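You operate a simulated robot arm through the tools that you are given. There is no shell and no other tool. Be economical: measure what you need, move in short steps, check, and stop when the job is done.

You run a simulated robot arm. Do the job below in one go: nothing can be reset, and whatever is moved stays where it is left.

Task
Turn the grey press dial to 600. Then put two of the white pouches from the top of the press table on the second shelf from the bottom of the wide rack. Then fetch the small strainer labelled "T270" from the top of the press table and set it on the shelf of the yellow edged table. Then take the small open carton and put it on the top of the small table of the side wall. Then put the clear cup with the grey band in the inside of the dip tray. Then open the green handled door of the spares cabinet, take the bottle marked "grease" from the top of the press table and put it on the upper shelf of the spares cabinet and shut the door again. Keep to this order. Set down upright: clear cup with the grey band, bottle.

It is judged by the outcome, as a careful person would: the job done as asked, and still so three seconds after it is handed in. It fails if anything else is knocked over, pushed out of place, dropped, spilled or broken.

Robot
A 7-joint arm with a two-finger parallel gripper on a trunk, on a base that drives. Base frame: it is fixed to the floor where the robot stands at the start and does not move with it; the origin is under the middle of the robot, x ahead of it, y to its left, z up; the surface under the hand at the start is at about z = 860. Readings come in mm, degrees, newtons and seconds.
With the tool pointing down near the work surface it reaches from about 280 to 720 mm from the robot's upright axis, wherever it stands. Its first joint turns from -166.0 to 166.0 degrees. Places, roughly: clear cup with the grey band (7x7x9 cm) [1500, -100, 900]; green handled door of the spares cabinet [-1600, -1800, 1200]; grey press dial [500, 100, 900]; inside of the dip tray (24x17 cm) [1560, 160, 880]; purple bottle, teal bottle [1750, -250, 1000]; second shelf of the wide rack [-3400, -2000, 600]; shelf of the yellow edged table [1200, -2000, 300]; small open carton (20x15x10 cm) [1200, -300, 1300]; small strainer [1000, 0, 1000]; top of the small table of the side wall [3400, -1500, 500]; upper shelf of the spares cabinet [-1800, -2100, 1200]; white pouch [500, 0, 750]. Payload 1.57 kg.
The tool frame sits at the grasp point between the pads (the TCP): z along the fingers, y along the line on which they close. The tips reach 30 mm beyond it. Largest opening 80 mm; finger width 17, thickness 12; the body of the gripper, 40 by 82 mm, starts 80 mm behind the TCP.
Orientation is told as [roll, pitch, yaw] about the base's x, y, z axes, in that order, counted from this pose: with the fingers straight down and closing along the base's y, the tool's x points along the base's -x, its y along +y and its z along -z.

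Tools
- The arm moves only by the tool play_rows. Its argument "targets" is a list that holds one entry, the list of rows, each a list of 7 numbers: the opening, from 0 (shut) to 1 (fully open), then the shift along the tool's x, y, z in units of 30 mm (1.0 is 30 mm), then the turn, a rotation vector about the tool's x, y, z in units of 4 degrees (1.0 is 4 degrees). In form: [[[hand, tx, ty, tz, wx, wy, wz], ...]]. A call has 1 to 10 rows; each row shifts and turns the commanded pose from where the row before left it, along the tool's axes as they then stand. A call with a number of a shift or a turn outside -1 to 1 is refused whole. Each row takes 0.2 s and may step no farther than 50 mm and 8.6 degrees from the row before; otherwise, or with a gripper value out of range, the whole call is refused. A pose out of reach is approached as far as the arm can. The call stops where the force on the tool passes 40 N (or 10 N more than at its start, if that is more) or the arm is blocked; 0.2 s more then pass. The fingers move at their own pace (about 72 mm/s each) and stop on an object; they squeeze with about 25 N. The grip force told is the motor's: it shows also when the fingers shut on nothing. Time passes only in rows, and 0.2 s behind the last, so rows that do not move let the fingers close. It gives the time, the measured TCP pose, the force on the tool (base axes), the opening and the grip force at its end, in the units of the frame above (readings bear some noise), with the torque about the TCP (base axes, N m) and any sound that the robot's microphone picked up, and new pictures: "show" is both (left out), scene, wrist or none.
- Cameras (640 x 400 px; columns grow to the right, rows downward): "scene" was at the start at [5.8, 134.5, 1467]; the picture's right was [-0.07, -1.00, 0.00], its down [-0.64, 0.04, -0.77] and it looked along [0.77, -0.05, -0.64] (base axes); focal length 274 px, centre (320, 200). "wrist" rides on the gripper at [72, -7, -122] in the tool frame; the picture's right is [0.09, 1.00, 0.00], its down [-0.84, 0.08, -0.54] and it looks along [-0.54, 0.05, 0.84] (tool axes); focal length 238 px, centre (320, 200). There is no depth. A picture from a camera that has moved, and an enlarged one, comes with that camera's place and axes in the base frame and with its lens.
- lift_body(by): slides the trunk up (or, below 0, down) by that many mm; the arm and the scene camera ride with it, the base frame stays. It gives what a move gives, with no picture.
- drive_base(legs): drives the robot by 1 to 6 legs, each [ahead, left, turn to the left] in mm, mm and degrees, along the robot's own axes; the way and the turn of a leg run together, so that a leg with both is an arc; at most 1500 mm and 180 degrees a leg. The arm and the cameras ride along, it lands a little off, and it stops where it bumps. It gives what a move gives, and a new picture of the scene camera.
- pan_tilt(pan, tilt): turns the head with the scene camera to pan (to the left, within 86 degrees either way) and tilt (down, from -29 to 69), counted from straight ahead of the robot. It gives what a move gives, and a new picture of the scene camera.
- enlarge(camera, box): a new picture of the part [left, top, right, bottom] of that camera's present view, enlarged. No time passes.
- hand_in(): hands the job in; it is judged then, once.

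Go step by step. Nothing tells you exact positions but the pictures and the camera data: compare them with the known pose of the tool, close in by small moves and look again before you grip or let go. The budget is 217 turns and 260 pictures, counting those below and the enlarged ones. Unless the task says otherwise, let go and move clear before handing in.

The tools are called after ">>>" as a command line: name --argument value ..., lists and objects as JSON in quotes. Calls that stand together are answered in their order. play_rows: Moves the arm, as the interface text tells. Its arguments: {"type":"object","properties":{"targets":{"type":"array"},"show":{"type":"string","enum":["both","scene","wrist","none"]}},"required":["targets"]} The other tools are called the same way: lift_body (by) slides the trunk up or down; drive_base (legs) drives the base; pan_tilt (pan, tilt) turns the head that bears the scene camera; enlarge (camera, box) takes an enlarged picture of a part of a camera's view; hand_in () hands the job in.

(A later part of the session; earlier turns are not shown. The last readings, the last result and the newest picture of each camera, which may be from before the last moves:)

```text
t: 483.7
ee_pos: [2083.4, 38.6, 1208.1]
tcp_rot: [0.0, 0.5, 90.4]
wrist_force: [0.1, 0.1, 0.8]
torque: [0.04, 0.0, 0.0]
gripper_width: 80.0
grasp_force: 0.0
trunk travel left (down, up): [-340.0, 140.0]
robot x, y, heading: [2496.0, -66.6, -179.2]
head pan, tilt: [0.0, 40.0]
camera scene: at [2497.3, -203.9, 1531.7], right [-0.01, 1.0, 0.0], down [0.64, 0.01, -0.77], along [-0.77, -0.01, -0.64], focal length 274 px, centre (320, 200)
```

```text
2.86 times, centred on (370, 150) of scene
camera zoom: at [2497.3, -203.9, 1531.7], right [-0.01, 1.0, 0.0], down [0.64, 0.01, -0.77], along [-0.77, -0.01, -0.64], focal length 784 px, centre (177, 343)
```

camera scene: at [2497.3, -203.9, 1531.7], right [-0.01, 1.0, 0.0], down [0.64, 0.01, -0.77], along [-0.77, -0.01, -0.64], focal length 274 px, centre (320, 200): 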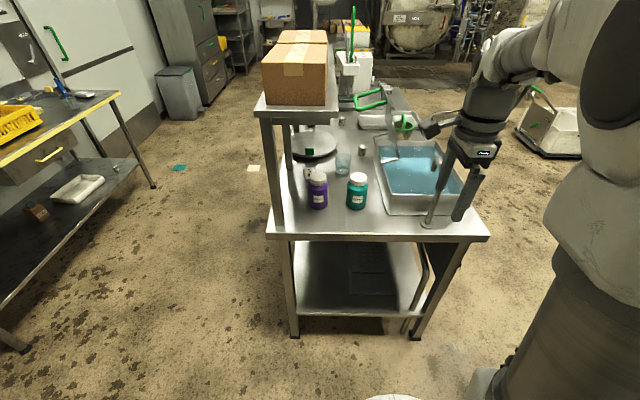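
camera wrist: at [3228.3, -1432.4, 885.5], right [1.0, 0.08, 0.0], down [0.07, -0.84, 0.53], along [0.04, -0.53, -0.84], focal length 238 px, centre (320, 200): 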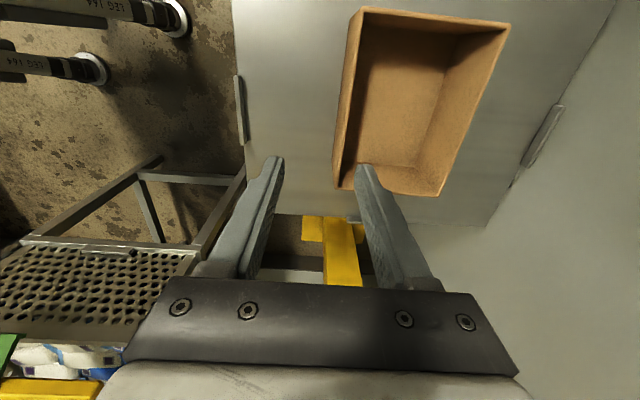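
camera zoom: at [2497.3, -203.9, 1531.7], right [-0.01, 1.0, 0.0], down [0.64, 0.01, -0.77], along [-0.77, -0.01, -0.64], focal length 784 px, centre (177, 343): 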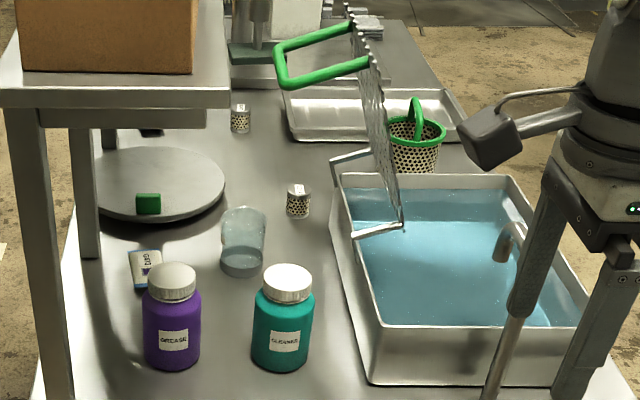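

Purple bottle is "GREASE", teal is "CLEANER". The cup stands at ≈[1513, −122] behind the standing grid, so I'll reach it from the −y side between the overshelf posts with a low-tilted hand. Driving there and re-orienting the wrist.

>>> drive_base --legs '[[0, 1030, 0], [750, 0, 0], [0, 0, -70.8]]'

>>> lift_body --by -165

>>> play_rows --targets '[[[1, 0, 0, 0, -0.556, 0.556, 0.964], [1, 0, 0, 0, -0.556, 0.556, 0.964], [1, 0, 0, 0, -0.556, 0.556, 0.964], [1, 0, 0, 0, -0.556, 0.556, 0.964], [1, 0, 0, 0, -0.556, 0.556, 0.964], [1, 0, 0, 0, -0.556, 0.556, 0.964], [1, 0, 0, 0, -0.556, 0.556, 0.964]]]' --show "none"

>>> play_rows --targets '[[[1, 0, 0, 0, -0.556, 0.556, 0.964], [1, 0, 0, 0, -0.556, 0.556, 0.964], [1, 0, 0, 0, -0.556, 0.556, 0.964], [1, 0, 0, 0, -0.556, 0.556, 0.964], [1, 0, 0, 0, -0.556, 0.556, 0.964], [1, 0, 0, 0, -0.556, 0.556, 0.964], [1, 0, 0, 0, -0.556, 0.556, 0.964]]]' --show "none"

>>> play_rows --targets '[[[1, 0, 0, 0, -0.556, 0.556, 0.964], [1, 0, 0, 0, -0.556, 0.556, 0.964], [1, 0, 0, 0, -0.556, 0.556, 0.964], [1, 0, 0, 0, -0.556, 0.556, 0.964], [1, 0, 0, 0, -0.556, 0.556, 0.964], [1, 0, 0, 0, -0.556, 0.556, 0.964], [1, 0, 0, 0, -0.556, 0.556, 0.964]]]'

```text
t: 501.0
ee_pos: [1706.6, -724.1, 1207.2]
tcp_rot: [0.1, 0.5, 21.5]
wrist_force: [0.3, 0.1, -0.4]
torque: [-0.01, 0.01, 0.0]
gripper_width: 80.1
grasp_force: 0.0
trunk travel left (down, up): [-340.0, 140.0]
robot x, y, heading: [1760.2, -1145.5, 111.9]
head pan, tilt: [0.0, 40.0]
camera scene: at [1631.0, -1195.5, 1531.7], right [0.93, 0.38, 0.0], down [0.24, -0.6, -0.77], along [-0.29, 0.71, -0.64], focal length 274 px, centre (320, 200)
```

scene: 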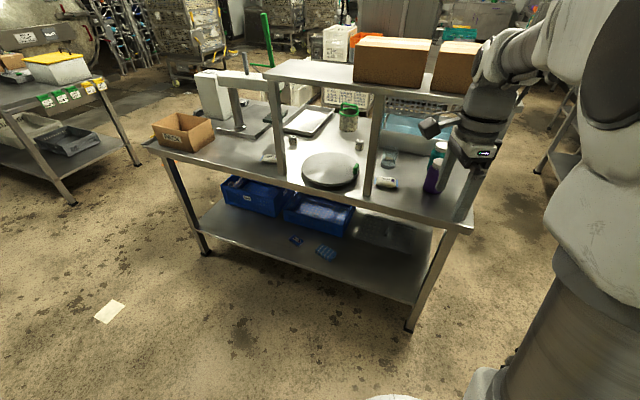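

```text
t: 502.9
ee_pos: [1708.5, -724.2, 1042.0]
tcp_rot: [0.0, 0.5, 21.5]
wrist_force: [0.2, 0.1, 0.4]
torque: [-0.01, 0.02, 0.02]
gripper_width: 80.0
grasp_force: 0.2
trunk travel left (down, up): [-175.0, 305.0]
robot x, y, heading: [1761.9, -1146.7, 112.2]
head pan, tilt: [0.0, 40.0]
```

```text
t: 504.5
ee_pos: [1707.2, -723.7, 1041.8]
tcp_rot: [11.4, 19.0, -4.0]
wrist_force: [0.2, 0.3, -0.9]
torque: [-0.01, 0.01, 0.01]
gripper_width: 79.9
grasp_force: 0.0
trunk travel left (down, up): [-175.0, 305.0]
robot x, y, heading: [1761.4, -1148.1, 112.0]
head pan, tilt: [0.0, 40.0]
```

```text
t: 506.1
ee_pos: [1708.1, -723.2, 1042.2]
tcp_rot: [14.1, 40.5, -30.2]
wrist_force: [0.6, -0.2, -0.7]
torque: [0.01, 0.02, 0.03]
gripper_width: 79.9
grasp_force: 0.0
trunk travel left (down, up): [-175.0, 305.0]
robot x, y, heading: [1762.9, -1146.8, 112.0]
head pan, tilt: [0.0, 40.0]
```

```text
t: 507.7
ee_pos: [1706.6, -723.3, 1041.4]
tcp_rot: [-1.0, 59.9, -69.6]
wrist_force: [-0.1, -0.3, 0.7]
torque: [-0.01, 0.0, -0.02]
gripper_width: 80.2
grasp_force: 0.1
trunk travel left (down, up): [-175.0, 305.0]
robot x, y, heading: [1760.3, -1148.0, 112.3]
head pan, tilt: [0.0, 40.0]
camera scene: at [1631.1, -1195.4, 1366.7], right [0.93, 0.38, 0.0], down [0.24, -0.6, -0.77], along [-0.29, 0.71, -0.64], focal length 274 px, centre (320, 200)
camera wrist: at [1726.7, -790.5, 1166.3], right [0.91, 0.41, 0.07], down [0.39, -0.8, -0.45], along [-0.13, 0.44, -0.89], focal length 238 px, centre (320, 200)
```

scene: 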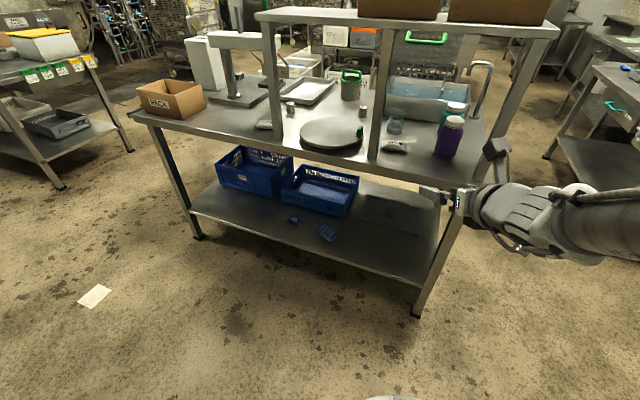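
wrist: 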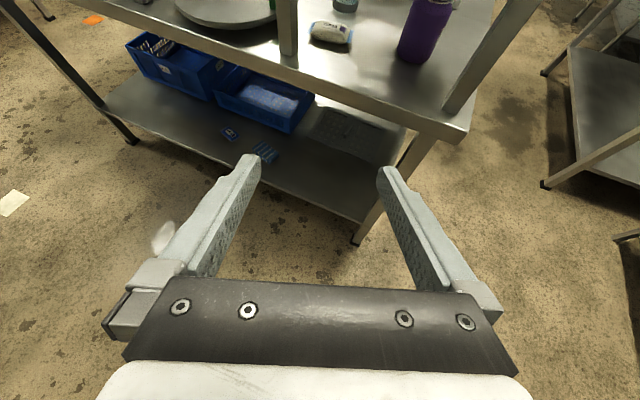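

>>> play_rows --targets '[[[1, -0.8, 0, 0.46, 0, 0, 0], [1, -0.8, 0, 0.46, 0, 0, 0], [1, -0.8, 0, 0.46, 0, 0, 0]]]' --show "none"

>>> drive_base --legs '[[280, -46, 0]]'

>>> play_rows --targets '[[[1, 0, 0, 0, 0, 0, 0]]]' --show "wrist"

```text
t: 508.5
ee_pos: [1709.8, -697.2, 969.1]
tcp_rot: [-1.2, 59.8, -69.3]
wrist_force: [-0.5, 0.1, -0.1]
torque: [0.0, -0.01, 0.04]
gripper_width: 79.9
grasp_force: 0.0
out of reach, approached as far as the arm can: row 1, 2, 3
trunk travel left (down, up): [-175.0, 305.0]
robot x, y, heading: [1762.1, -1146.1, 112.3]
head pan, tilt: [0.0, 40.0]
```

```text
t: 510.9
ee_pos: [1650.1, -425.2, 969.3]
tcp_rot: [-1.1, 59.9, -69.4]
wrist_force: [0.0, 0.1, -0.7]
torque: [0.0, -0.01, 0.0]
gripper_width: 79.9
grasp_force: 0.1
trunk travel left (down, up): [-175.0, 305.0]
robot x, y, heading: [1699.0, -877.9, 112.1]
head pan, tilt: [0.0, 40.0]
camera scene: at [1569.6, -924.3, 1366.7], right [0.93, 0.38, 0.0], down [0.24, -0.6, -0.77], along [-0.29, 0.71, -0.64], focal length 274 px, centre (320, 200)
```

scene: 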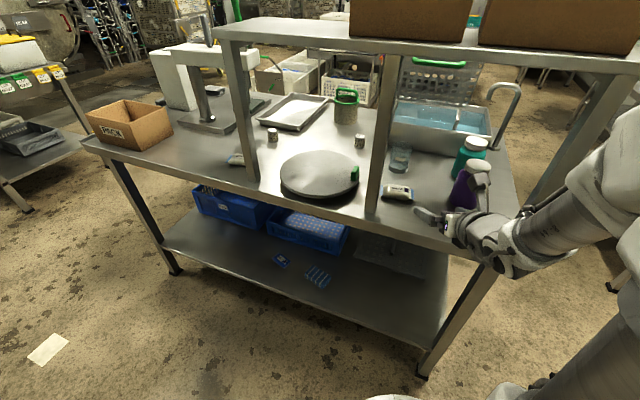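

```text
t: 511.3
ee_pos: [1648.4, -428.0, 969.0]
tcp_rot: [-1.1, 59.8, -69.4]
wrist_force: [0.4, -0.7, -0.5]
torque: [0.0, -0.03, 0.0]
gripper_width: 79.9
grasp_force: 0.1
trunk travel left (down, up): [-175.0, 305.0]
robot x, y, heading: [1700.1, -875.1, 112.1]
head pan, tilt: [0.0, 40.0]
camera wrist: at [1667.7, -494.0, 1093.8], right [0.91, 0.41, 0.07], down [0.39, -0.8, -0.45], along [-0.13, 0.44, -0.89], focal length 238 px, centre (320, 200)
```

wrist: 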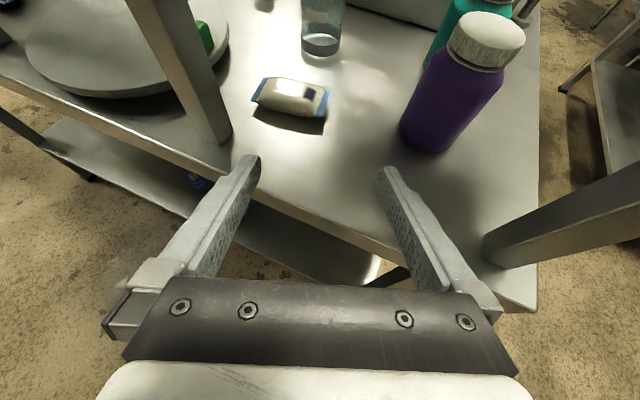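

>>> drive_base --legs '[[125, 0, 0]]'

>>> play_rows --targets '[[[1, 0, 0, 0, 0, 0, 0]]]' --show "wrist"

```text
t: 512.7
ee_pos: [1603.2, -314.8, 970.5]
tcp_rot: [-1.2, 59.8, -69.5]
wrist_force: [-0.1, 0.0, -0.6]
torque: [0.02, -0.03, 0.0]
gripper_width: 79.9
grasp_force: 0.0
trunk travel left (down, up): [-175.0, 305.0]
robot x, y, heading: [1655.9, -762.9, 112.0]
head pan, tilt: [0.0, 40.0]
camera scene: at [1523.6, -811.0, 1366.7], right [0.93, 0.38, 0.0], down [0.24, -0.6, -0.77], along [-0.29, 0.71, -0.64], focal length 274 px, centre (320, 200)
```

scene: 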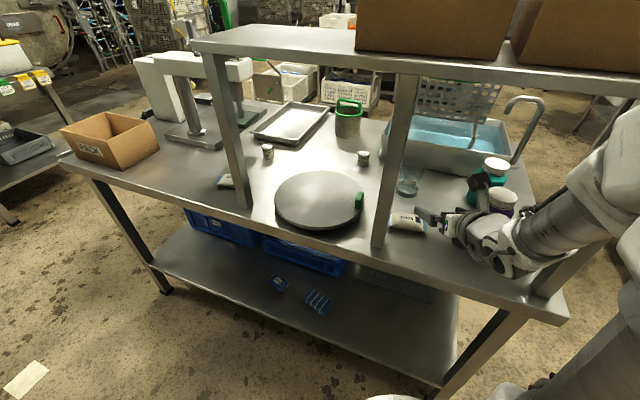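

```text
t: 513.1
ee_pos: [1604.3, -312.8, 971.0]
tcp_rot: [-1.1, 59.8, -69.6]
wrist_force: [-0.4, -0.4, 0.0]
torque: [0.0, 0.03, 0.01]
gripper_width: 80.1
grasp_force: 0.0
trunk travel left (down, up): [-175.0, 305.0]
robot x, y, heading: [1653.6, -763.0, 112.0]
head pan, tilt: [0.0, 40.0]
camera wrist: at [1622.2, -380.8, 1093.9], right [0.91, 0.41, 0.07], down [0.39, -0.8, -0.45], along [-0.13, 0.44, -0.89], focal length 238 px, centre (320, 200)
```

wrist: 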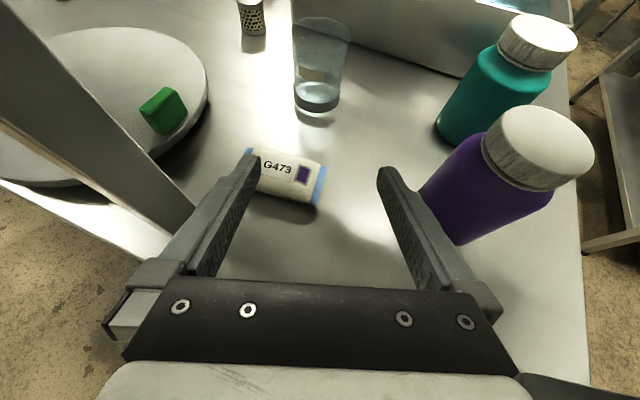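

Cup axis at ≈[1521, −124], ~65 mm wide, rim ≈ z 945. Align laterally and advance partway.

>>> play_rows --targets '[[[1, 0.317, -0.096, 0.97, 0, 0, 0], [1, 0.317, -0.096, 0.97, 0, 0, 0], [1, 0.317, -0.096, 0.97, 0, 0, 0], [1, 0.317, -0.096, 0.97, 0, 0, 0]]]' --show "wrist"

```text
t: 514.1
ee_pos: [1548.2, -206.2, 942.7]
tcp_rot: [-1.1, 59.9, -69.4]
wrist_force: [-0.4, 0.6, 0.6]
torque: [0.04, -0.02, -0.01]
gripper_width: 79.9
grasp_force: 0.1
trunk travel left (down, up): [-175.0, 305.0]
robot x, y, heading: [1651.8, -766.1, 112.3]
head pan, tilt: [0.0, 40.0]
camera wrist: at [1566.7, -273.7, 1067.5], right [0.91, 0.41, 0.07], down [0.39, -0.8, -0.45], along [-0.13, 0.44, -0.89], focal length 238 px, centre (320, 200)
```

wrist: 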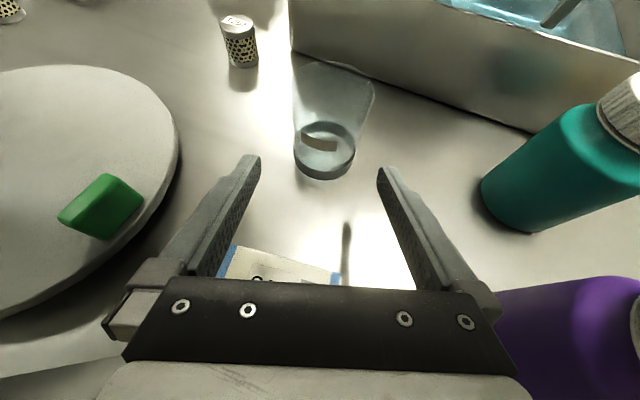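

>>> play_rows --targets '[[[1, 0, 0.123, 0, 0, 0, 0], [1, 0.27, 0, 0.927, 0, 0, 0], [1, 0.135, 0, 0.463, 0, 0, 0]]]' --show "wrist"

```text
t: 514.9
ee_pos: [1536.2, -165.8, 932.8]
tcp_rot: [-1.1, 59.8, -69.5]
wrist_force: [-0.4, 0.3, 0.0]
torque: [0.0, -0.02, -0.03]
gripper_width: 79.9
grasp_force: 0.1
trunk travel left (down, up): [-175.0, 305.0]
robot x, y, heading: [1654.2, -762.7, 112.1]
head pan, tilt: [0.0, 40.0]
camera wrist: at [1554.7, -232.3, 1057.5], right [0.91, 0.41, 0.07], down [0.39, -0.8, -0.45], along [-0.13, 0.44, -0.89], focal length 238 px, centre (320, 200)
```

wrist: 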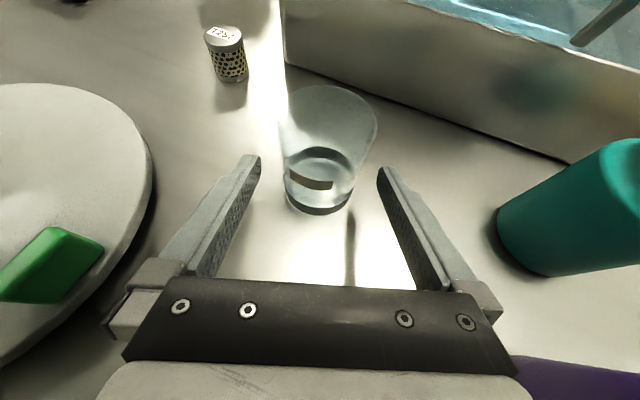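

>>> play_rows --targets '[[[1, 0.19, 0.02, 0.7, 0, 0, 0], [1, 0.19, 0.02, 0.7, 0, 0, 0], [0.8, 0, 0, 0, 0, 0, 0], [0, 0, 0, 0, 0, 0, 0], [0, 0, 0, 0, 0, 0, 0], [0, 0, 0, 0, 0, 0, 0]]]' --show "wrist"

```text
t: 516.3
ee_pos: [1521.5, -126.8, 923.3]
tcp_rot: [-1.1, 59.8, -69.5]
wrist_force: [0.7, -0.1, 0.8]
torque: [-0.01, 0.07, -0.01]
gripper_width: 61.6
grasp_force: 25.4
trunk travel left (down, up): [-175.0, 305.0]
robot x, y, heading: [1654.8, -764.6, 112.2]
head pan, tilt: [0.0, 40.0]
camera wrist: at [1541.8, -193.5, 1046.3], right [0.91, 0.41, 0.07], down [0.39, -0.8, -0.45], along [-0.13, 0.44, -0.89], focal length 238 px, centre (320, 200)
```

wrist: 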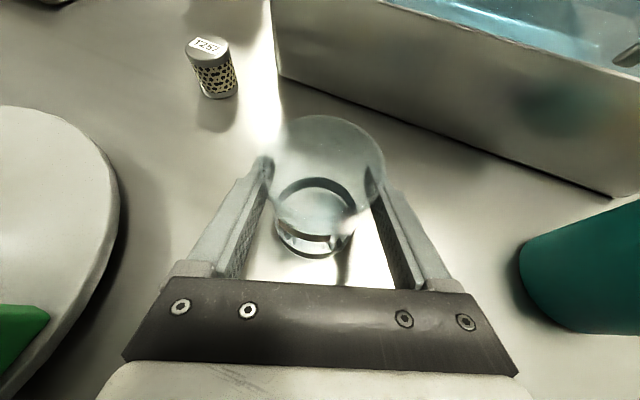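

Cup held (61.6 mm). Lift 50 mm and withdraw between the posts.

>>> play_rows --targets '[[[0, 0.48, 0, -0.277, 0, 0, 0], [0, 0.48, 0, -0.277, 0, 0, 0], [0, 0.48, 0, -0.277, 0, 0, 0], [0, -0.5, 0, -0.866, 0, 0, 0], [0, -0.5, 0, -0.866, 0, 0, 0], [0, -0.5, 0, -0.866, 0, 0, 0], [0, -0.5, 0, -0.866, 0, 0, 0], [0, -0.5, 0, -0.866, 0, 0, 0], [0, -0.5, 0, -0.866, 0, 0, 0]]]'

```text
t: 518.3
ee_pos: [1589.1, -294.1, 973.6]
tcp_rot: [-1.1, 59.8, -69.4]
wrist_force: [0.2, 1.0, 0.6]
torque: [0.01, -0.03, -0.03]
gripper_width: 61.7
grasp_force: 24.6
trunk travel left (down, up): [-175.0, 305.0]
robot x, y, heading: [1654.7, -764.0, 112.0]
head pan, tilt: [0.0, 40.0]
camera scene: at [1523.5, -810.7, 1366.7], right [0.93, 0.38, 0.0], down [0.24, -0.6, -0.77], along [-0.29, 0.71, -0.64], focal length 274 px, centre (320, 200)
camera wrist: at [1607.9, -361.8, 1097.4], right [0.91, 0.41, 0.07], down [0.39, -0.8, -0.45], along [-0.13, 0.44, -0.89], focal length 238 px, centre (320, 200)
```

scene: 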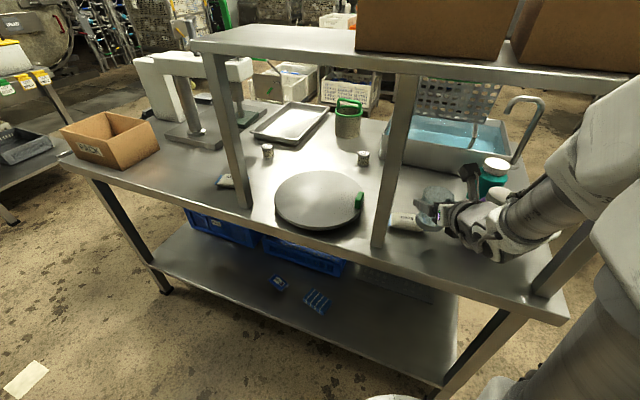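
wrist: 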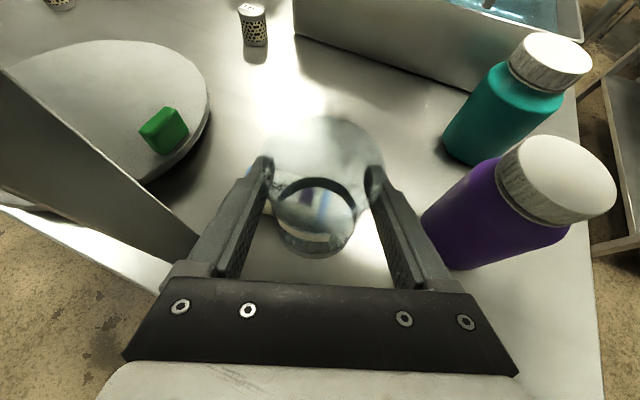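

>>> drive_base --legs '[[-400, 0, 0], [0, 0, -22], [0, -480, 0], [1500, 0, 0], [480, 0, 0]]'

>>> drive_base --legs '[[0, 0, 179], [0, -640, 0]]'

```text
t: 539.7
ee_pos: [2428.4, 1325.9, 972.8]
tcp_rot: [-1.1, 59.8, -92.6]
wrist_force: [-0.1, 0.6, -0.8]
torque: [0.0, -0.01, -0.02]
gripper_width: 59.8
grasp_force: 24.4
trunk travel left (down, up): [-175.0, 305.0]
robot x, y, heading: [2302.3, 870.1, 88.8]
head pan, tilt: [0.0, 40.0]
camera scene: at [2165.2, 877.5, 1366.7], right [1.0, -0.02, 0.0], down [-0.01, -0.64, -0.77], along [0.01, 0.77, -0.64], focal length 274 px, centre (320, 200)
```

scene: 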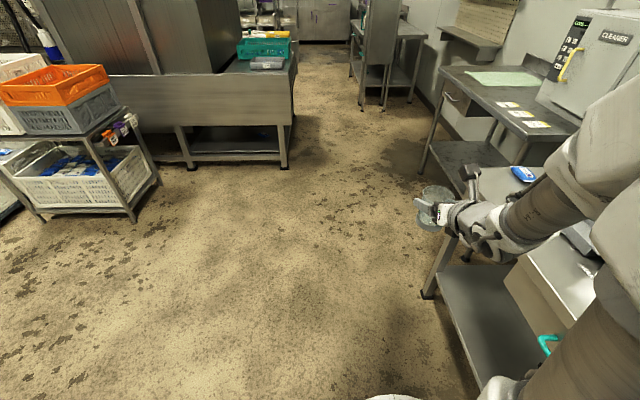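

```text
t: 555.0
ee_pos: [1517.7, 434.5, 972.8]
tcp_rot: [-1.1, 59.8, 86.6]
wrist_force: [-0.3, -0.2, -0.7]
torque: [0.02, -0.04, -0.02]
gripper_width: 59.5
grasp_force: 25.2
trunk travel left (down, up): [-175.0, 305.0]
robot x, y, heading: [1646.8, 893.6, -91.6]
head pan, tilt: [0.0, 40.0]
camera scene: at [1788.1, 880.4, 1366.7], right [-1.0, 0.03, 0.0], down [0.02, 0.64, -0.77], along [-0.02, -0.77, -0.64], focal length 274 px, centre (320, 200)
```

scene: 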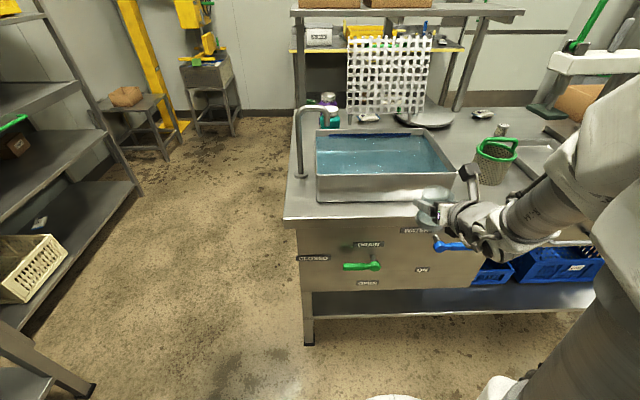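

>>> enlarge --camera "scene" --box '[80, 70, 200, 145]'

>>> play_rows --targets '[[[0, 0, 0, 0, 0, 0, 0]]]' --show "wrist"

>>> enlarge --camera "scene" --box '[280, 20, 520, 260]'

```text
5.33 times, centred on (140, 108) of scene
camera zoom: at [1788.1, 880.4, 1366.7], right [-1.0, 0.03, 0.0], down [0.02, 0.64, -0.77], along [-0.02, -0.77, -0.64], focal length 1464 px, centre (1280, 693)
```

zoom: 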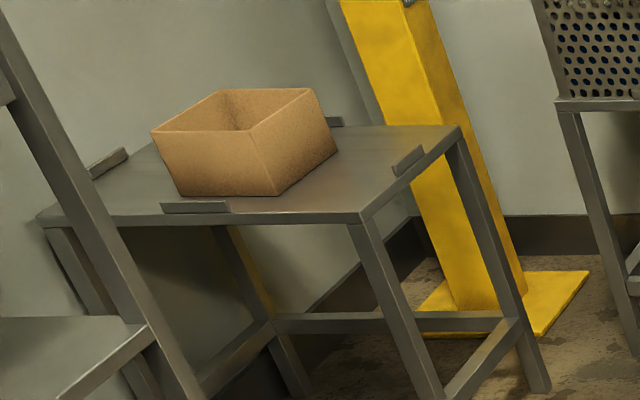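

```text
t: 555.4
ee_pos: [1517.5, 434.2, 972.7]
tcp_rot: [-1.1, 59.9, 86.7]
wrist_force: [0.6, -0.1, -0.6]
torque: [0.01, 0.02, -0.01]
gripper_width: 59.6
grasp_force: 25.3
trunk travel left (down, up): [-175.0, 305.0]
robot x, y, heading: [1648.2, 889.4, -91.8]
head pan, tilt: [0.0, 40.0]
camera wrist: at [1525.0, 503.0, 1097.4], right [-1.0, 0.0, 0.07], down [-0.04, 0.89, -0.45], along [-0.06, -0.45, -0.89], focal length 238 px, centre (320, 200)
```

wrist: 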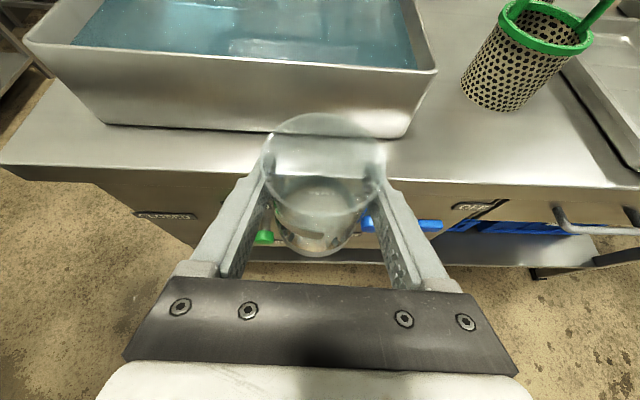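

```text
1.67 times, centred on (400, 140) of scene
camera zoom: at [1788.1, 880.4, 1366.7], right [-1.0, 0.03, 0.0], down [0.02, 0.64, -0.77], along [-0.02, -0.77, -0.64], focal length 457 px, centre (187, 300)
```

zoom: 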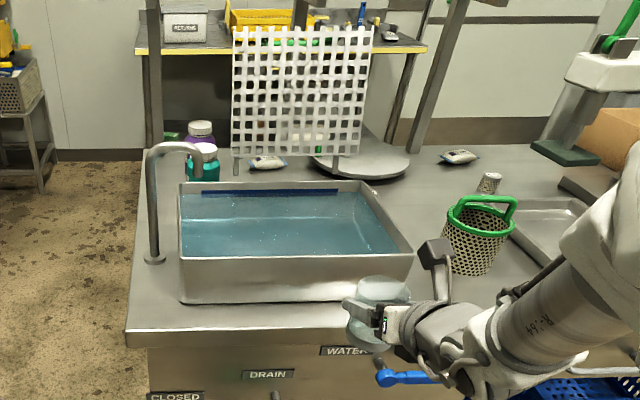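

Carton looks right on its table. Raise the cup above the basin rim (≈965), move in over the basin.

>>> lift_body --by 120

>>> drive_base --legs '[[130, 55, 0]]'

>>> play_rows --targets '[[[0, 0.5, 0, 0.866, 0, 0, 0], [0, 0.5, 0, 0.866, 0, 0, 0], [0, 0.5, 0, 0.866, 0, 0, 0], [0, 0.4, 0, 0.69, 0, 0, 0]]]'

```text
t: 556.9
ee_pos: [1517.6, 434.6, 1093.2]
tcp_rot: [-1.0, 59.8, 86.7]
wrist_force: [0.7, 0.8, -0.2]
torque: [-0.01, -0.02, 0.02]
gripper_width: 59.8
grasp_force: 25.1
trunk travel left (down, up): [-295.0, 185.0]
robot x, y, heading: [1648.3, 889.4, -91.8]
head pan, tilt: [0.0, 40.0]
```

```text
t: 558.4
ee_pos: [1567.9, 305.8, 1093.1]
tcp_rot: [-1.0, 59.7, 86.6]
wrist_force: [-0.1, -0.1, -0.8]
torque: [0.01, 0.01, -0.02]
gripper_width: 59.7
grasp_force: 25.0
trunk travel left (down, up): [-295.0, 185.0]
robot x, y, heading: [1702.0, 760.1, -91.9]
head pan, tilt: [0.0, 40.0]
camera scene: at [1838.5, 751.6, 1486.7], right [-1.0, 0.03, 0.0], down [0.02, 0.64, -0.77], along [-0.02, -0.77, -0.64], focal length 274 px, centre (320, 200)
```

scene: 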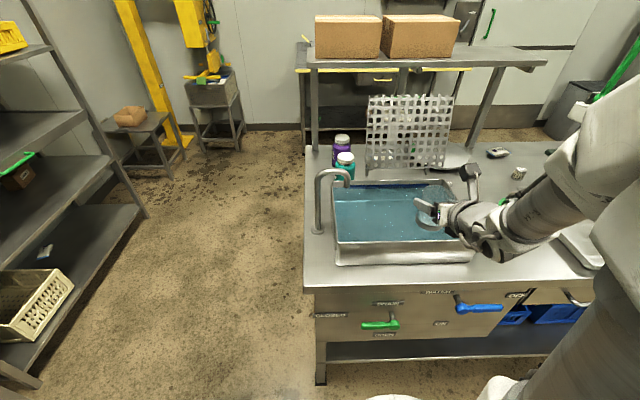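

```text
t: 559.4
ee_pos: [1563.2, 192.3, 1093.6]
tcp_rot: [-1.1, 59.8, 86.6]
wrist_force: [-0.2, 0.3, -0.3]
torque: [0.03, 0.02, 0.0]
gripper_width: 59.5
grasp_force: 24.8
trunk travel left (down, up): [-295.0, 185.0]
robot x, y, heading: [1697.8, 761.2, -91.9]
head pan, tilt: [0.0, 40.0]
camera scene: at [1838.6, 751.6, 1486.7], right [-1.0, 0.03, 0.0], down [0.02, 0.64, -0.77], along [-0.02, -0.77, -0.64], focal length 274 px, centre (320, 200)
camera wrist: at [1571.0, 260.4, 1217.5], right [-1.0, 0.0, 0.07], down [-0.04, 0.89, -0.45], along [-0.06, -0.45, -0.89], focal length 238 px, centre (320, 200)
```

scene: 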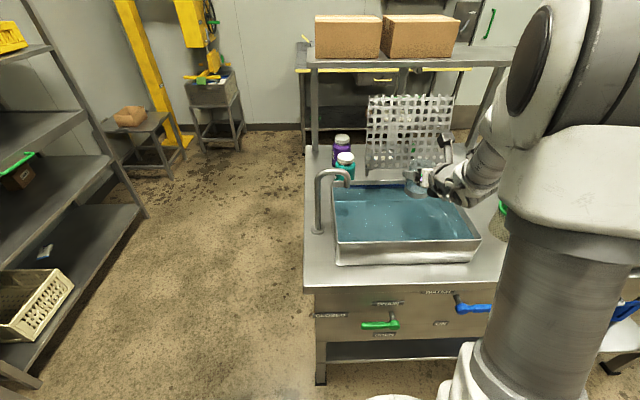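
wrist: 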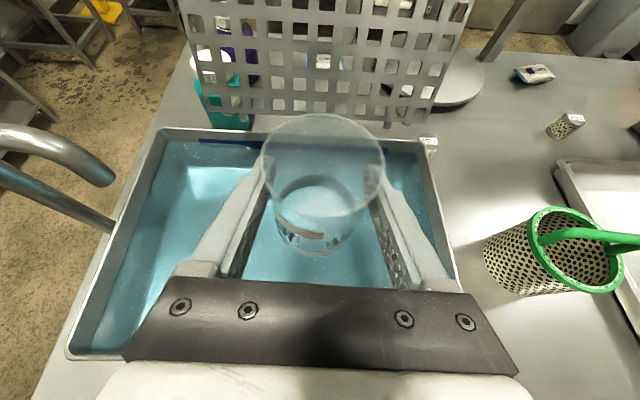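

Centre over the basin and descend.

>>> play_rows --targets '[[[0, 0.44, 0, 0.76, 0, 0, 0], [0, -0.866, 0, 0.5, 0, 0, 0], [0, -0.866, 0, 0.5, 0, 0, 0], [0, -0.866, 0, 0.5, 0, 0, 0], [0, -0.866, 0, 0.5, 0, 0, 0]]]'

```text
t: 560.6
ee_pos: [1563.5, 167.3, 972.0]
tcp_rot: [-1.2, 59.9, 86.6]
wrist_force: [0.1, 0.4, 0.0]
torque: [0.0, -0.03, -0.02]
gripper_width: 59.6
grasp_force: 24.9
trunk travel left (down, up): [-295.0, 185.0]
robot x, y, heading: [1699.0, 762.7, -91.7]
head pan, tilt: [0.0, 40.0]
camera scene: at [1838.6, 751.6, 1486.7], right [-1.0, 0.03, 0.0], down [0.02, 0.64, -0.77], along [-0.02, -0.77, -0.64], focal length 274 px, centre (320, 200)
camera wrist: at [1570.6, 235.6, 1096.7], right [-1.0, 0.0, 0.07], down [-0.04, 0.89, -0.45], along [-0.06, -0.45, -0.89], focal length 238 px, centre (320, 200)
```

scene: 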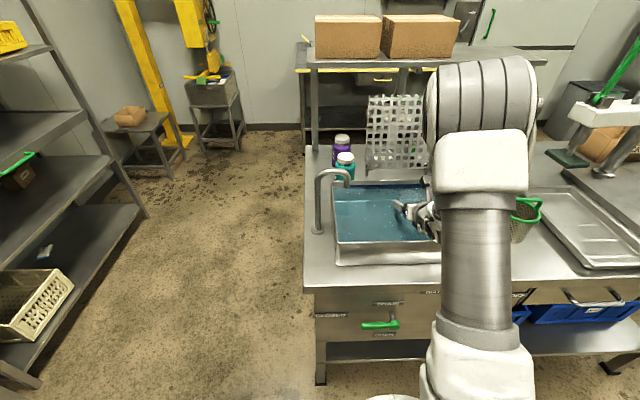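
wrist: 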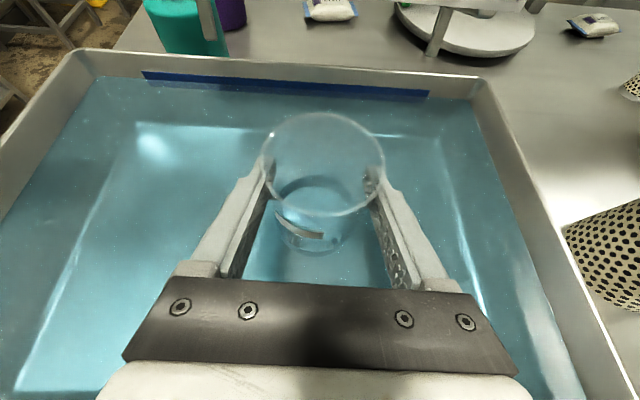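

>>> play_rows --targets '[[[0, -0.144, 0, 0.083, 0, 0, 0], [0, -0.144, 0, 0.083, 0, 0, 0], [0, -0.087, 0, 0.05, 0, 0, 0]]]' --show "none"

>>> play_rows --targets '[[[0, -0.087, 0, 0.05, 0, 0, 0], [0, -0.087, 0, 0.05, 0, 0, 0]]]' --show "none"

>>> play_rows --targets '[[[0, -0.087, 0, 0.05, 0, 0, 0], [0, -0.087, 0, 0.05, 0, 0, 0]]]' --show "none"

```text
t: 561.4
ee_pos: [1564.1, 167.2, 959.3]
tcp_rot: [-1.2, 59.8, 86.7]
wrist_force: [0.9, 0.3, -1.1]
torque: [0.0, 0.0, -0.01]
gripper_width: 59.6
grasp_force: 24.3
trunk travel left (down, up): [-295.0, 185.0]
robot x, y, heading: [1697.0, 761.7, -91.5]
head pan, tilt: [0.0, 40.0]
```

```text
t: 562.0
ee_pos: [1562.8, 167.9, 953.8]
tcp_rot: [-1.1, 59.9, 86.6]
wrist_force: [0.8, 0.4, -0.4]
torque: [-0.06, 0.0, 0.0]
gripper_width: 59.5
grasp_force: 25.0
trunk travel left (down, up): [-295.0, 185.0]
robot x, y, heading: [1697.4, 763.1, -91.5]
head pan, tilt: [0.0, 40.0]
```

```text
t: 562.6
ee_pos: [1563.6, 167.0, 948.8]
tcp_rot: [-1.1, 59.8, 86.5]
wrist_force: [-0.4, 0.4, -0.4]
torque: [0.01, 0.01, 0.0]
gripper_width: 59.4
grasp_force: 25.0
trunk travel left (down, up): [-295.0, 185.0]
robot x, y, heading: [1696.8, 761.7, -91.8]
head pan, tilt: [0.0, 40.0]
```

>>> play_rows --targets '[[[0, -0.087, 0, 0.05, 0, 0, 0], [0, -0.087, 0, 0.05, 0, 0, 0]]]' --show "none"

>>> play_rows --targets '[[[0, -0.087, 0, 0.05, 0, 0, 0]]]' --show "none"

>>> play_rows --targets '[[[0, -0.087, 0, 0.05, 0, 0, 0]]]' --show "wrist"

```text
t: 563.2
ee_pos: [1564.8, 167.1, 943.1]
tcp_rot: [-1.0, 59.8, 86.7]
wrist_force: [0.2, -0.7, 0.0]
torque: [0.02, 0.04, -0.01]
gripper_width: 59.6
grasp_force: 25.4
trunk travel left (down, up): [-295.0, 185.0]
robot x, y, heading: [1702.2, 764.1, -92.0]
head pan, tilt: [0.0, 40.0]
```

```text
t: 563.6
ee_pos: [1562.6, 165.0, 938.8]
tcp_rot: [-1.2, 59.8, 86.5]
wrist_force: [-0.4, -0.5, 0.5]
torque: [0.03, -0.01, 0.0]
gripper_width: 59.8
grasp_force: 25.4
trunk travel left (down, up): [-295.0, 185.0]
robot x, y, heading: [1698.1, 760.5, -91.8]
head pan, tilt: [0.0, 40.0]
```

```text
t: 564.0
ee_pos: [1563.8, 165.8, 934.9]
tcp_rot: [-1.1, 60.0, 86.6]
wrist_force: [-0.2, 0.7, -0.5]
torque: [0.0, 0.06, 0.0]
gripper_width: 59.5
grasp_force: 25.1
trunk travel left (down, up): [-295.0, 185.0]
robot x, y, heading: [1696.3, 766.6, -91.8]
head pan, tilt: [0.0, 40.0]
camera wrist: at [1571.0, 234.6, 1059.6], right [-1.0, 0.0, 0.07], down [-0.04, 0.89, -0.45], along [-0.06, -0.45, -0.89], focal length 238 px, centre (320, 200)
```

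wrist: 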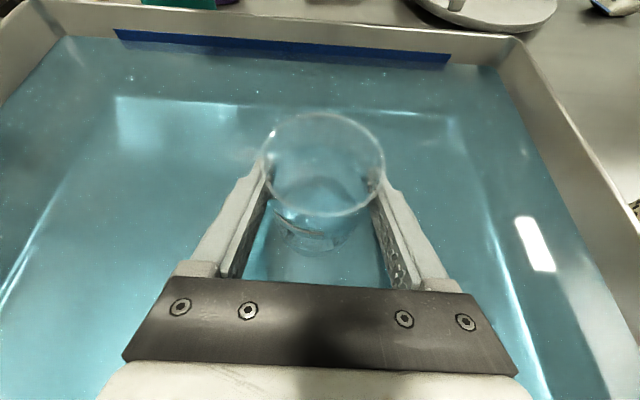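

>>> play_rows --targets '[[[0, -0.087, 0, 0.05, 0, 0, 0]]]' --show "none"

>>> play_rows --targets '[[[0, -0.087, 0, 0.05, 0, 0, 0]]]' --show "none"

>>> play_rows --targets '[[[0, -0.087, 0, 0.05, 0, 0, 0]]]' --show "none"

```text
t: 564.4
ee_pos: [1565.1, 166.0, 933.3]
tcp_rot: [-1.1, 60.0, 86.6]
wrist_force: [0.3, 1.8, 7.1]
torque: [0.16, 0.08, -0.02]
gripper_width: 59.6
grasp_force: 25.2
trunk travel left (down, up): [-295.0, 185.0]
robot x, y, heading: [1695.0, 759.6, -91.8]
head pan, tilt: [0.0, 40.0]
```

```text
t: 564.8
ee_pos: [1563.6, 165.4, 933.2]
tcp_rot: [-1.1, 60.2, 86.6]
wrist_force: [-0.4, 2.1, 18.6]
torque: [0.06, 0.06, 0.04]
gripper_width: 59.6
grasp_force: 25.0
trunk travel left (down, up): [-295.0, 185.0]
robot x, y, heading: [1699.0, 760.6, -91.8]
head pan, tilt: [0.0, 40.0]
```

```text
t: 565.2
ee_pos: [1564.0, 164.6, 929.2]
tcp_rot: [-1.1, 60.0, 86.6]
wrist_force: [0.9, -1.5, 19.3]
torque: [0.0, 0.08, 0.02]
gripper_width: 59.5
grasp_force: 25.4
trunk travel left (down, up): [-295.0, 185.0]
robot x, y, heading: [1697.2, 757.8, -91.7]
head pan, tilt: [0.0, 40.0]
```

Cup stands on the basin floor. Ease, open, back off.

>>> play_rows --targets '[[[0, 0.07, 0, -0.04, 0, 0, 0], [0.85, 0, 0, 0, 0, 0, 0], [1, 0, 0, 0, 0, 0, 0], [1, 0, 0, 0, 0, 0, 0], [1, 0, 0, -0.5, 0, 0, 0], [1, 0, 0, -0.8, 0, 0, 0], [1, 0, 0, -1, 0, 0, 0], [1, 0.3, 0, -0.9, 0, 0, 0]]]'

```text
t: 566.3
ee_pos: [1566.7, 167.7, 933.3]
tcp_rot: [-1.0, 60.3, 87.2]
wrist_force: [-1.3, -14.0, -2.2]
torque: [-0.03, -0.05, 0.38]
gripper_width: 80.2
grasp_force: 0.1
trunk travel left (down, up): [-295.0, 185.0]
robot x, y, heading: [1697.0, 762.0, -91.8]
head pan, tilt: [0.0, 40.0]
stopped in row 5: the force on the tool passed its limit at 53 N (the readings are from after the stop); the commanded pose is now the measured one
camera scene: at [1838.3, 749.8, 1486.7], right [-1.0, 0.03, 0.0], down [0.02, 0.64, -0.77], along [-0.02, -0.76, -0.64], focal length 274 px, centre (320, 200)
camera wrist: at [1572.9, 235.7, 1057.8], right [-1.0, -0.01, 0.07], down [-0.04, 0.89, -0.46], along [-0.06, -0.46, -0.89], focal length 238 px, centre (320, 200)
```

scene: 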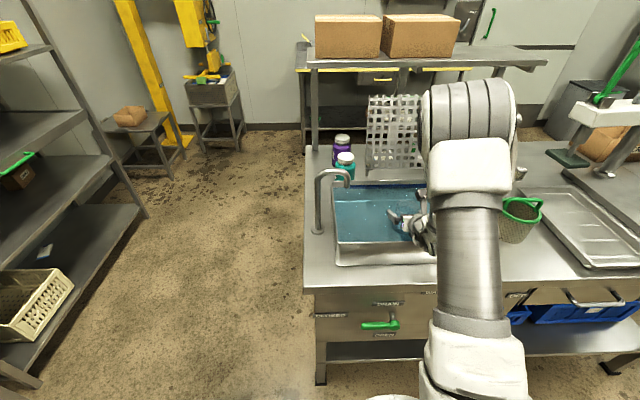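
wrist: 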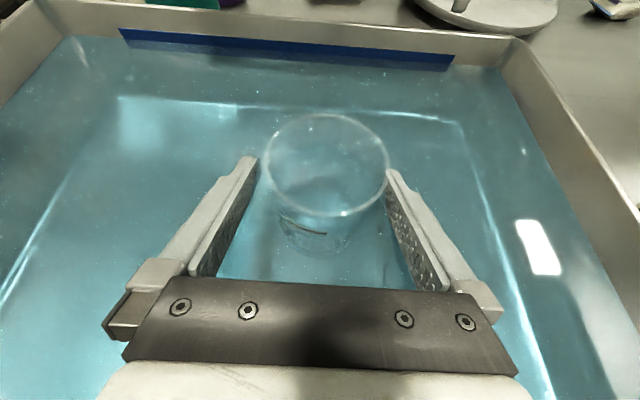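

The hand's underside met the basin wall when backing; I'll lift straight up instead.

>>> play_rows --targets '[[[1, 0, 0.05, 0, 0, 0, 0], [1, 0.3, 0, -0.17, 0, 0, 0], [1, 0.5, 0, -0.29, 0, 0, 0], [1, 0.866, 0, -0.5, 0, 0, 0], [1, 0.866, 0, -0.5, 0, 0, 0], [1, 0.866, 0, -0.5, 0, 0, 0], [1, 0.866, 0, -0.5, 0, 0, 0]]]'

```text
t: 567.9
ee_pos: [1560.2, 169.0, 1082.1]
tcp_rot: [-1.0, 60.1, 86.9]
wrist_force: [0.1, 0.3, 0.0]
torque: [0.03, -0.05, -0.02]
gripper_width: 79.9
grasp_force: 0.0
trunk travel left (down, up): [-295.0, 185.0]
robot x, y, heading: [1698.5, 763.3, -91.5]
head pan, tilt: [0.0, 40.0]
camera scene: at [1838.5, 751.4, 1486.7], right [-1.0, 0.03, 0.0], down [0.02, 0.64, -0.77], along [-0.02, -0.77, -0.64], focal length 274 px, centre (320, 200)
camera wrist: at [1568.0, 238.6, 1205.8], right [-1.0, -0.01, 0.07], down [-0.04, 0.89, -0.46], along [-0.06, -0.46, -0.89], focal length 238 px, centre (320, 200)
```

scene: 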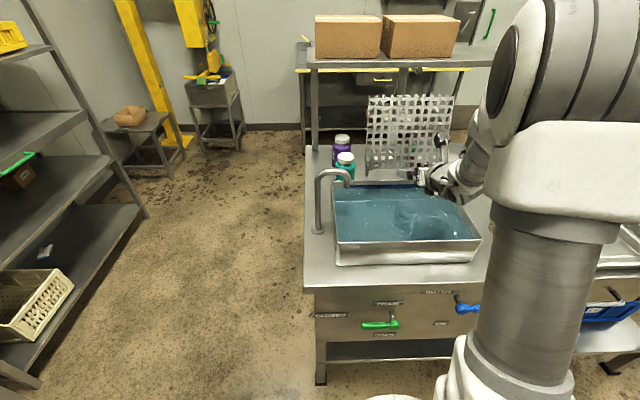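
wrist: 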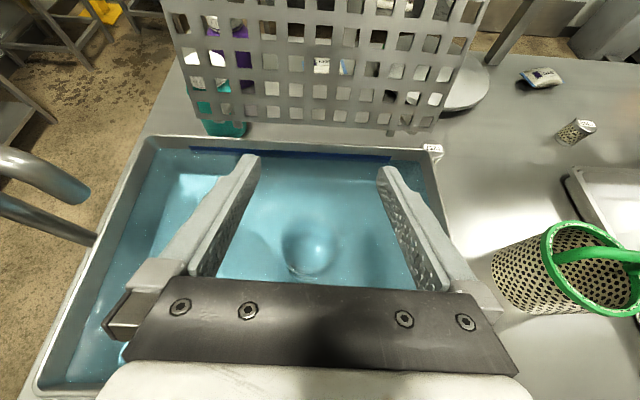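

>>> enlarge --camera "wrist" --box '[220, 150, 400, 300]'

>>> enlarge --camera "scene" --box '[310, 150, 490, 270]'

```text
2.67 times, centred on (310, 225) of wrist
camera zoom: at [1568.0, 238.6, 1205.8], right [-1.0, -0.01, 0.07], down [-0.04, 0.89, -0.46], along [-0.06, -0.46, -0.89], focal length 636 px, centre (347, 133)
```

zoom: 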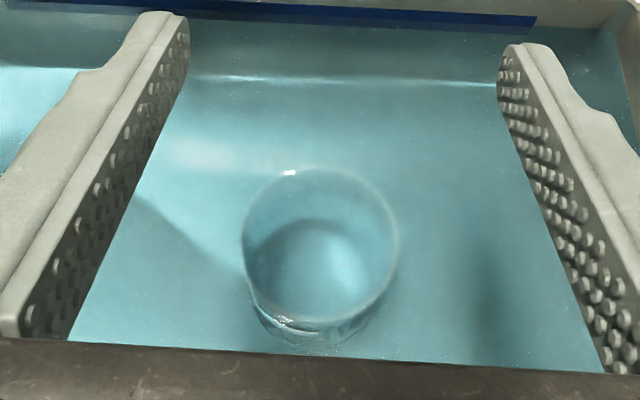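

```text
3.33 times, centred on (400, 210) of scene
camera zoom: at [1838.5, 751.4, 1486.7], right [-1.0, 0.03, 0.0], down [0.02, 0.64, -0.77], along [-0.02, -0.77, -0.64], focal length 915 px, centre (53, 167)
```

zoom: 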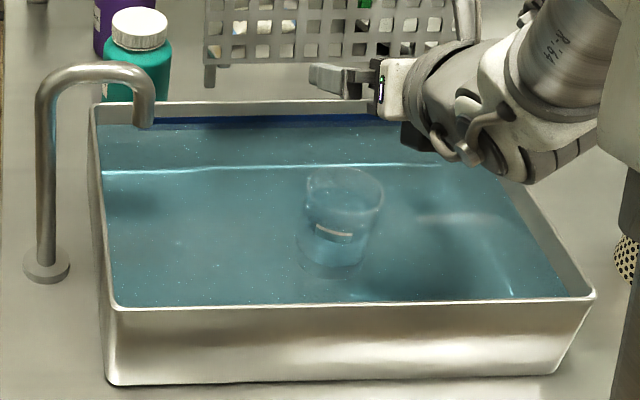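

The cup stands upright in the dip tray. Now to the spares cabinet: raise, back off, level the tool horizontally, and drive there.

>>> lift_body --by 100

>>> drive_base --legs '[[-260, 0, 1.5], [0, -1500, 0], [0, -575, 0], [1500, 0, 0], [520, 0, 0], [0, -1200, 0]]'

>>> pan_tilt --pan 0 --tilt 25

```text
t: 569.2
ee_pos: [1561.7, 169.5, 1182.2]
tcp_rot: [-1.1, 60.1, 86.9]
wrist_force: [0.0, 0.1, -1.2]
torque: [0.01, 0.03, -0.01]
gripper_width: 80.2
grasp_force: 0.0
trunk travel left (down, up): [-395.0, 85.0]
robot x, y, heading: [1700.0, 763.4, -91.8]
head pan, tilt: [0.0, 40.0]
```

```text
t: 609.0
ee_pos: [-1719.5, -1603.9, 1182.3]
tcp_rot: [-1.1, 60.0, 89.6]
wrist_force: [0.2, 0.2, 0.6]
torque: [0.0, -0.01, 0.02]
gripper_width: 80.1
grasp_force: 0.1
trunk travel left (down, up): [-395.0, 85.0]
robot x, y, heading: [-1610.7, -1009.6, -89.2]
head pan, tilt: [0.0, 40.0]
camera scene: at [-1469.9, -1009.5, 1586.7], right [-1.0, -0.02, 0.0], down [-0.01, 0.64, -0.77], along [0.01, -0.77, -0.64], focal length 274 px, centre (320, 200)
```

scene: 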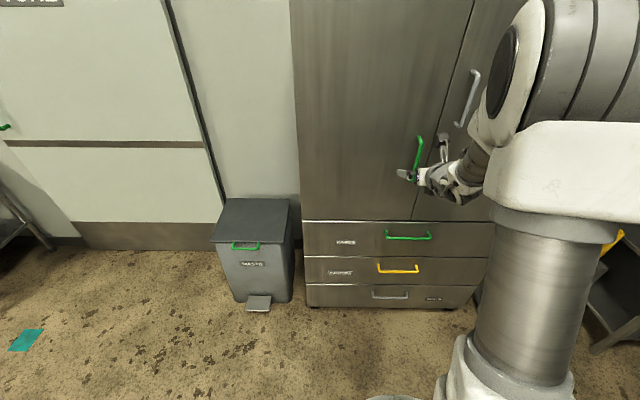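

```text
t: 609.8
ee_pos: [-1719.7, -1603.4, 1180.8]
tcp_rot: [-1.1, 60.0, 89.7]
wrist_force: [-0.8, 0.2, -0.8]
torque: [0.06, 0.01, 0.01]
gripper_width: 80.1
grasp_force: 0.1
trunk travel left (down, up): [-395.0, 85.0]
robot x, y, heading: [-1611.4, -1006.6, -89.0]
head pan, tilt: [0.0, 25.0]
camera scene: at [-1469.8, -1016.7, 1610.0], right [-1.0, -0.02, 0.0], down [-0.01, 0.42, -0.91], along [0.01, -0.91, -0.42], focal length 274 px, centre (320, 200)
```

scene: 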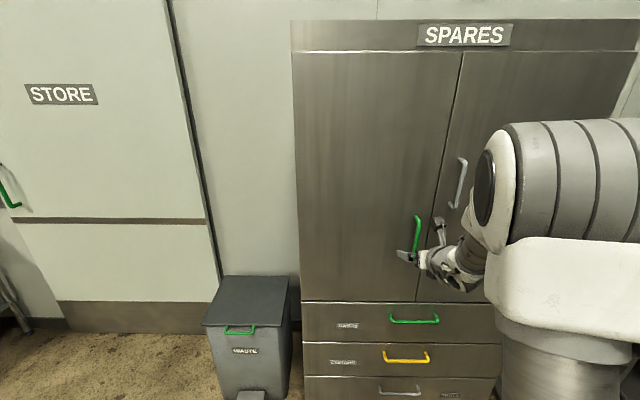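

Green handle on the left door is at about x = −1797, z 1000–1170, y ≈ −1840; hinge side is at x ≈ −1384. I level the tool horizontally and align with the handle.

>>> play_rows --targets '[[[1, 0, 0, 0, 0, 1, 0], [1, 0, 0, 0, 0, 1, 0], [1, 0, 0, 0, 0, 1, 0], [1, 0, 0, 0, 0, 1, 0], [1, 0, 0, 0, 0, 1, 0], [1, 0, 0, 0, 0, 1, 0], [1, 0, 0, 0, 0, 1, 0], [1, 0, 0, 0, 0, 0.5, 0]]]' --show "none"

>>> lift_body --by -95

>>> drive_base --legs '[[80, -77, -1]]'

>>> play_rows --targets '[[[1, 0, 0, 0, 0, 0, 0]]]' --show "wrist"

```text
t: 611.6
ee_pos: [-1718.9, -1604.2, 1181.6]
tcp_rot: [-111.6, 89.4, -21.0]
wrist_force: [0.6, 0.0, 0.4]
torque: [0.01, -0.01, -0.01]
gripper_width: 80.5
grasp_force: 0.2
trunk travel left (down, up): [-395.0, 85.0]
robot x, y, heading: [-1614.9, -1006.9, -89.1]
head pan, tilt: [0.0, 25.0]
```

```text
t: 612.9
ee_pos: [-1719.4, -1603.0, 1087.1]
tcp_rot: [-106.5, 89.5, -16.0]
wrist_force: [-0.6, -0.2, -0.3]
torque: [0.0, 0.01, 0.0]
gripper_width: 80.1
grasp_force: 0.0
trunk travel left (down, up): [-300.0, 180.0]
robot x, y, heading: [-1612.4, -1005.7, -88.8]
head pan, tilt: [0.0, 25.0]
```

```text
t: 614.1
ee_pos: [-1806.8, -1683.0, 1088.0]
tcp_rot: [-106.8, 89.5, -17.2]
wrist_force: [-0.3, -1.3, -0.2]
torque: [0.02, 0.02, 0.01]
gripper_width: 80.0
grasp_force: 0.0
trunk travel left (down, up): [-300.0, 180.0]
robot x, y, heading: [-1690.4, -1086.1, -90.1]
head pan, tilt: [0.0, 25.0]
camera scene: at [-1546.9, -1099.2, 1515.0], right [-1.0, 0.0, 0.0], down [0.0, 0.42, -0.91], along [0.0, -0.91, -0.42], focal length 274 px, centre (320, 200)
```

scene: 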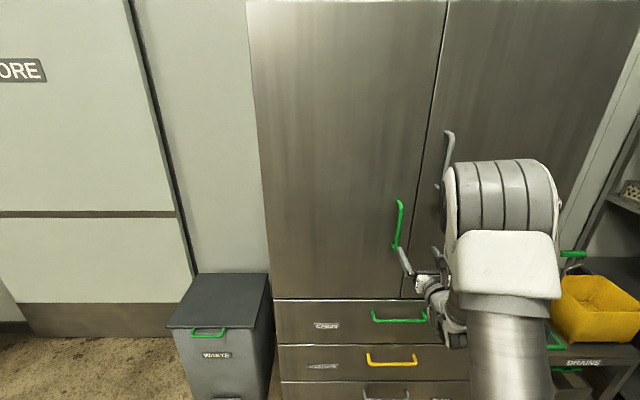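

```text
t: 614.5
ee_pos: [-1806.1, -1682.8, 1088.1]
tcp_rot: [-106.3, 89.4, -16.9]
wrist_force: [0.0, -0.2, 0.1]
torque: [0.01, 0.0, -0.01]
gripper_width: 80.0
grasp_force: 0.0
trunk travel left (down, up): [-300.0, 180.0]
robot x, y, heading: [-1686.2, -1081.4, -90.2]
head pan, tilt: [0.0, 25.0]
camera wrist: at [-1800.2, -1561.0, 1159.2], right [-1.0, 0.01, 0.08], down [-0.07, 0.54, -0.84], along [-0.05, -0.84, -0.54], focal length 238 px, centre (320, 200)
```

wrist: 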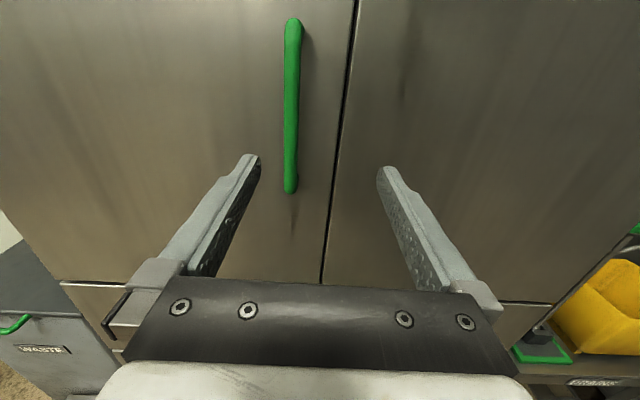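

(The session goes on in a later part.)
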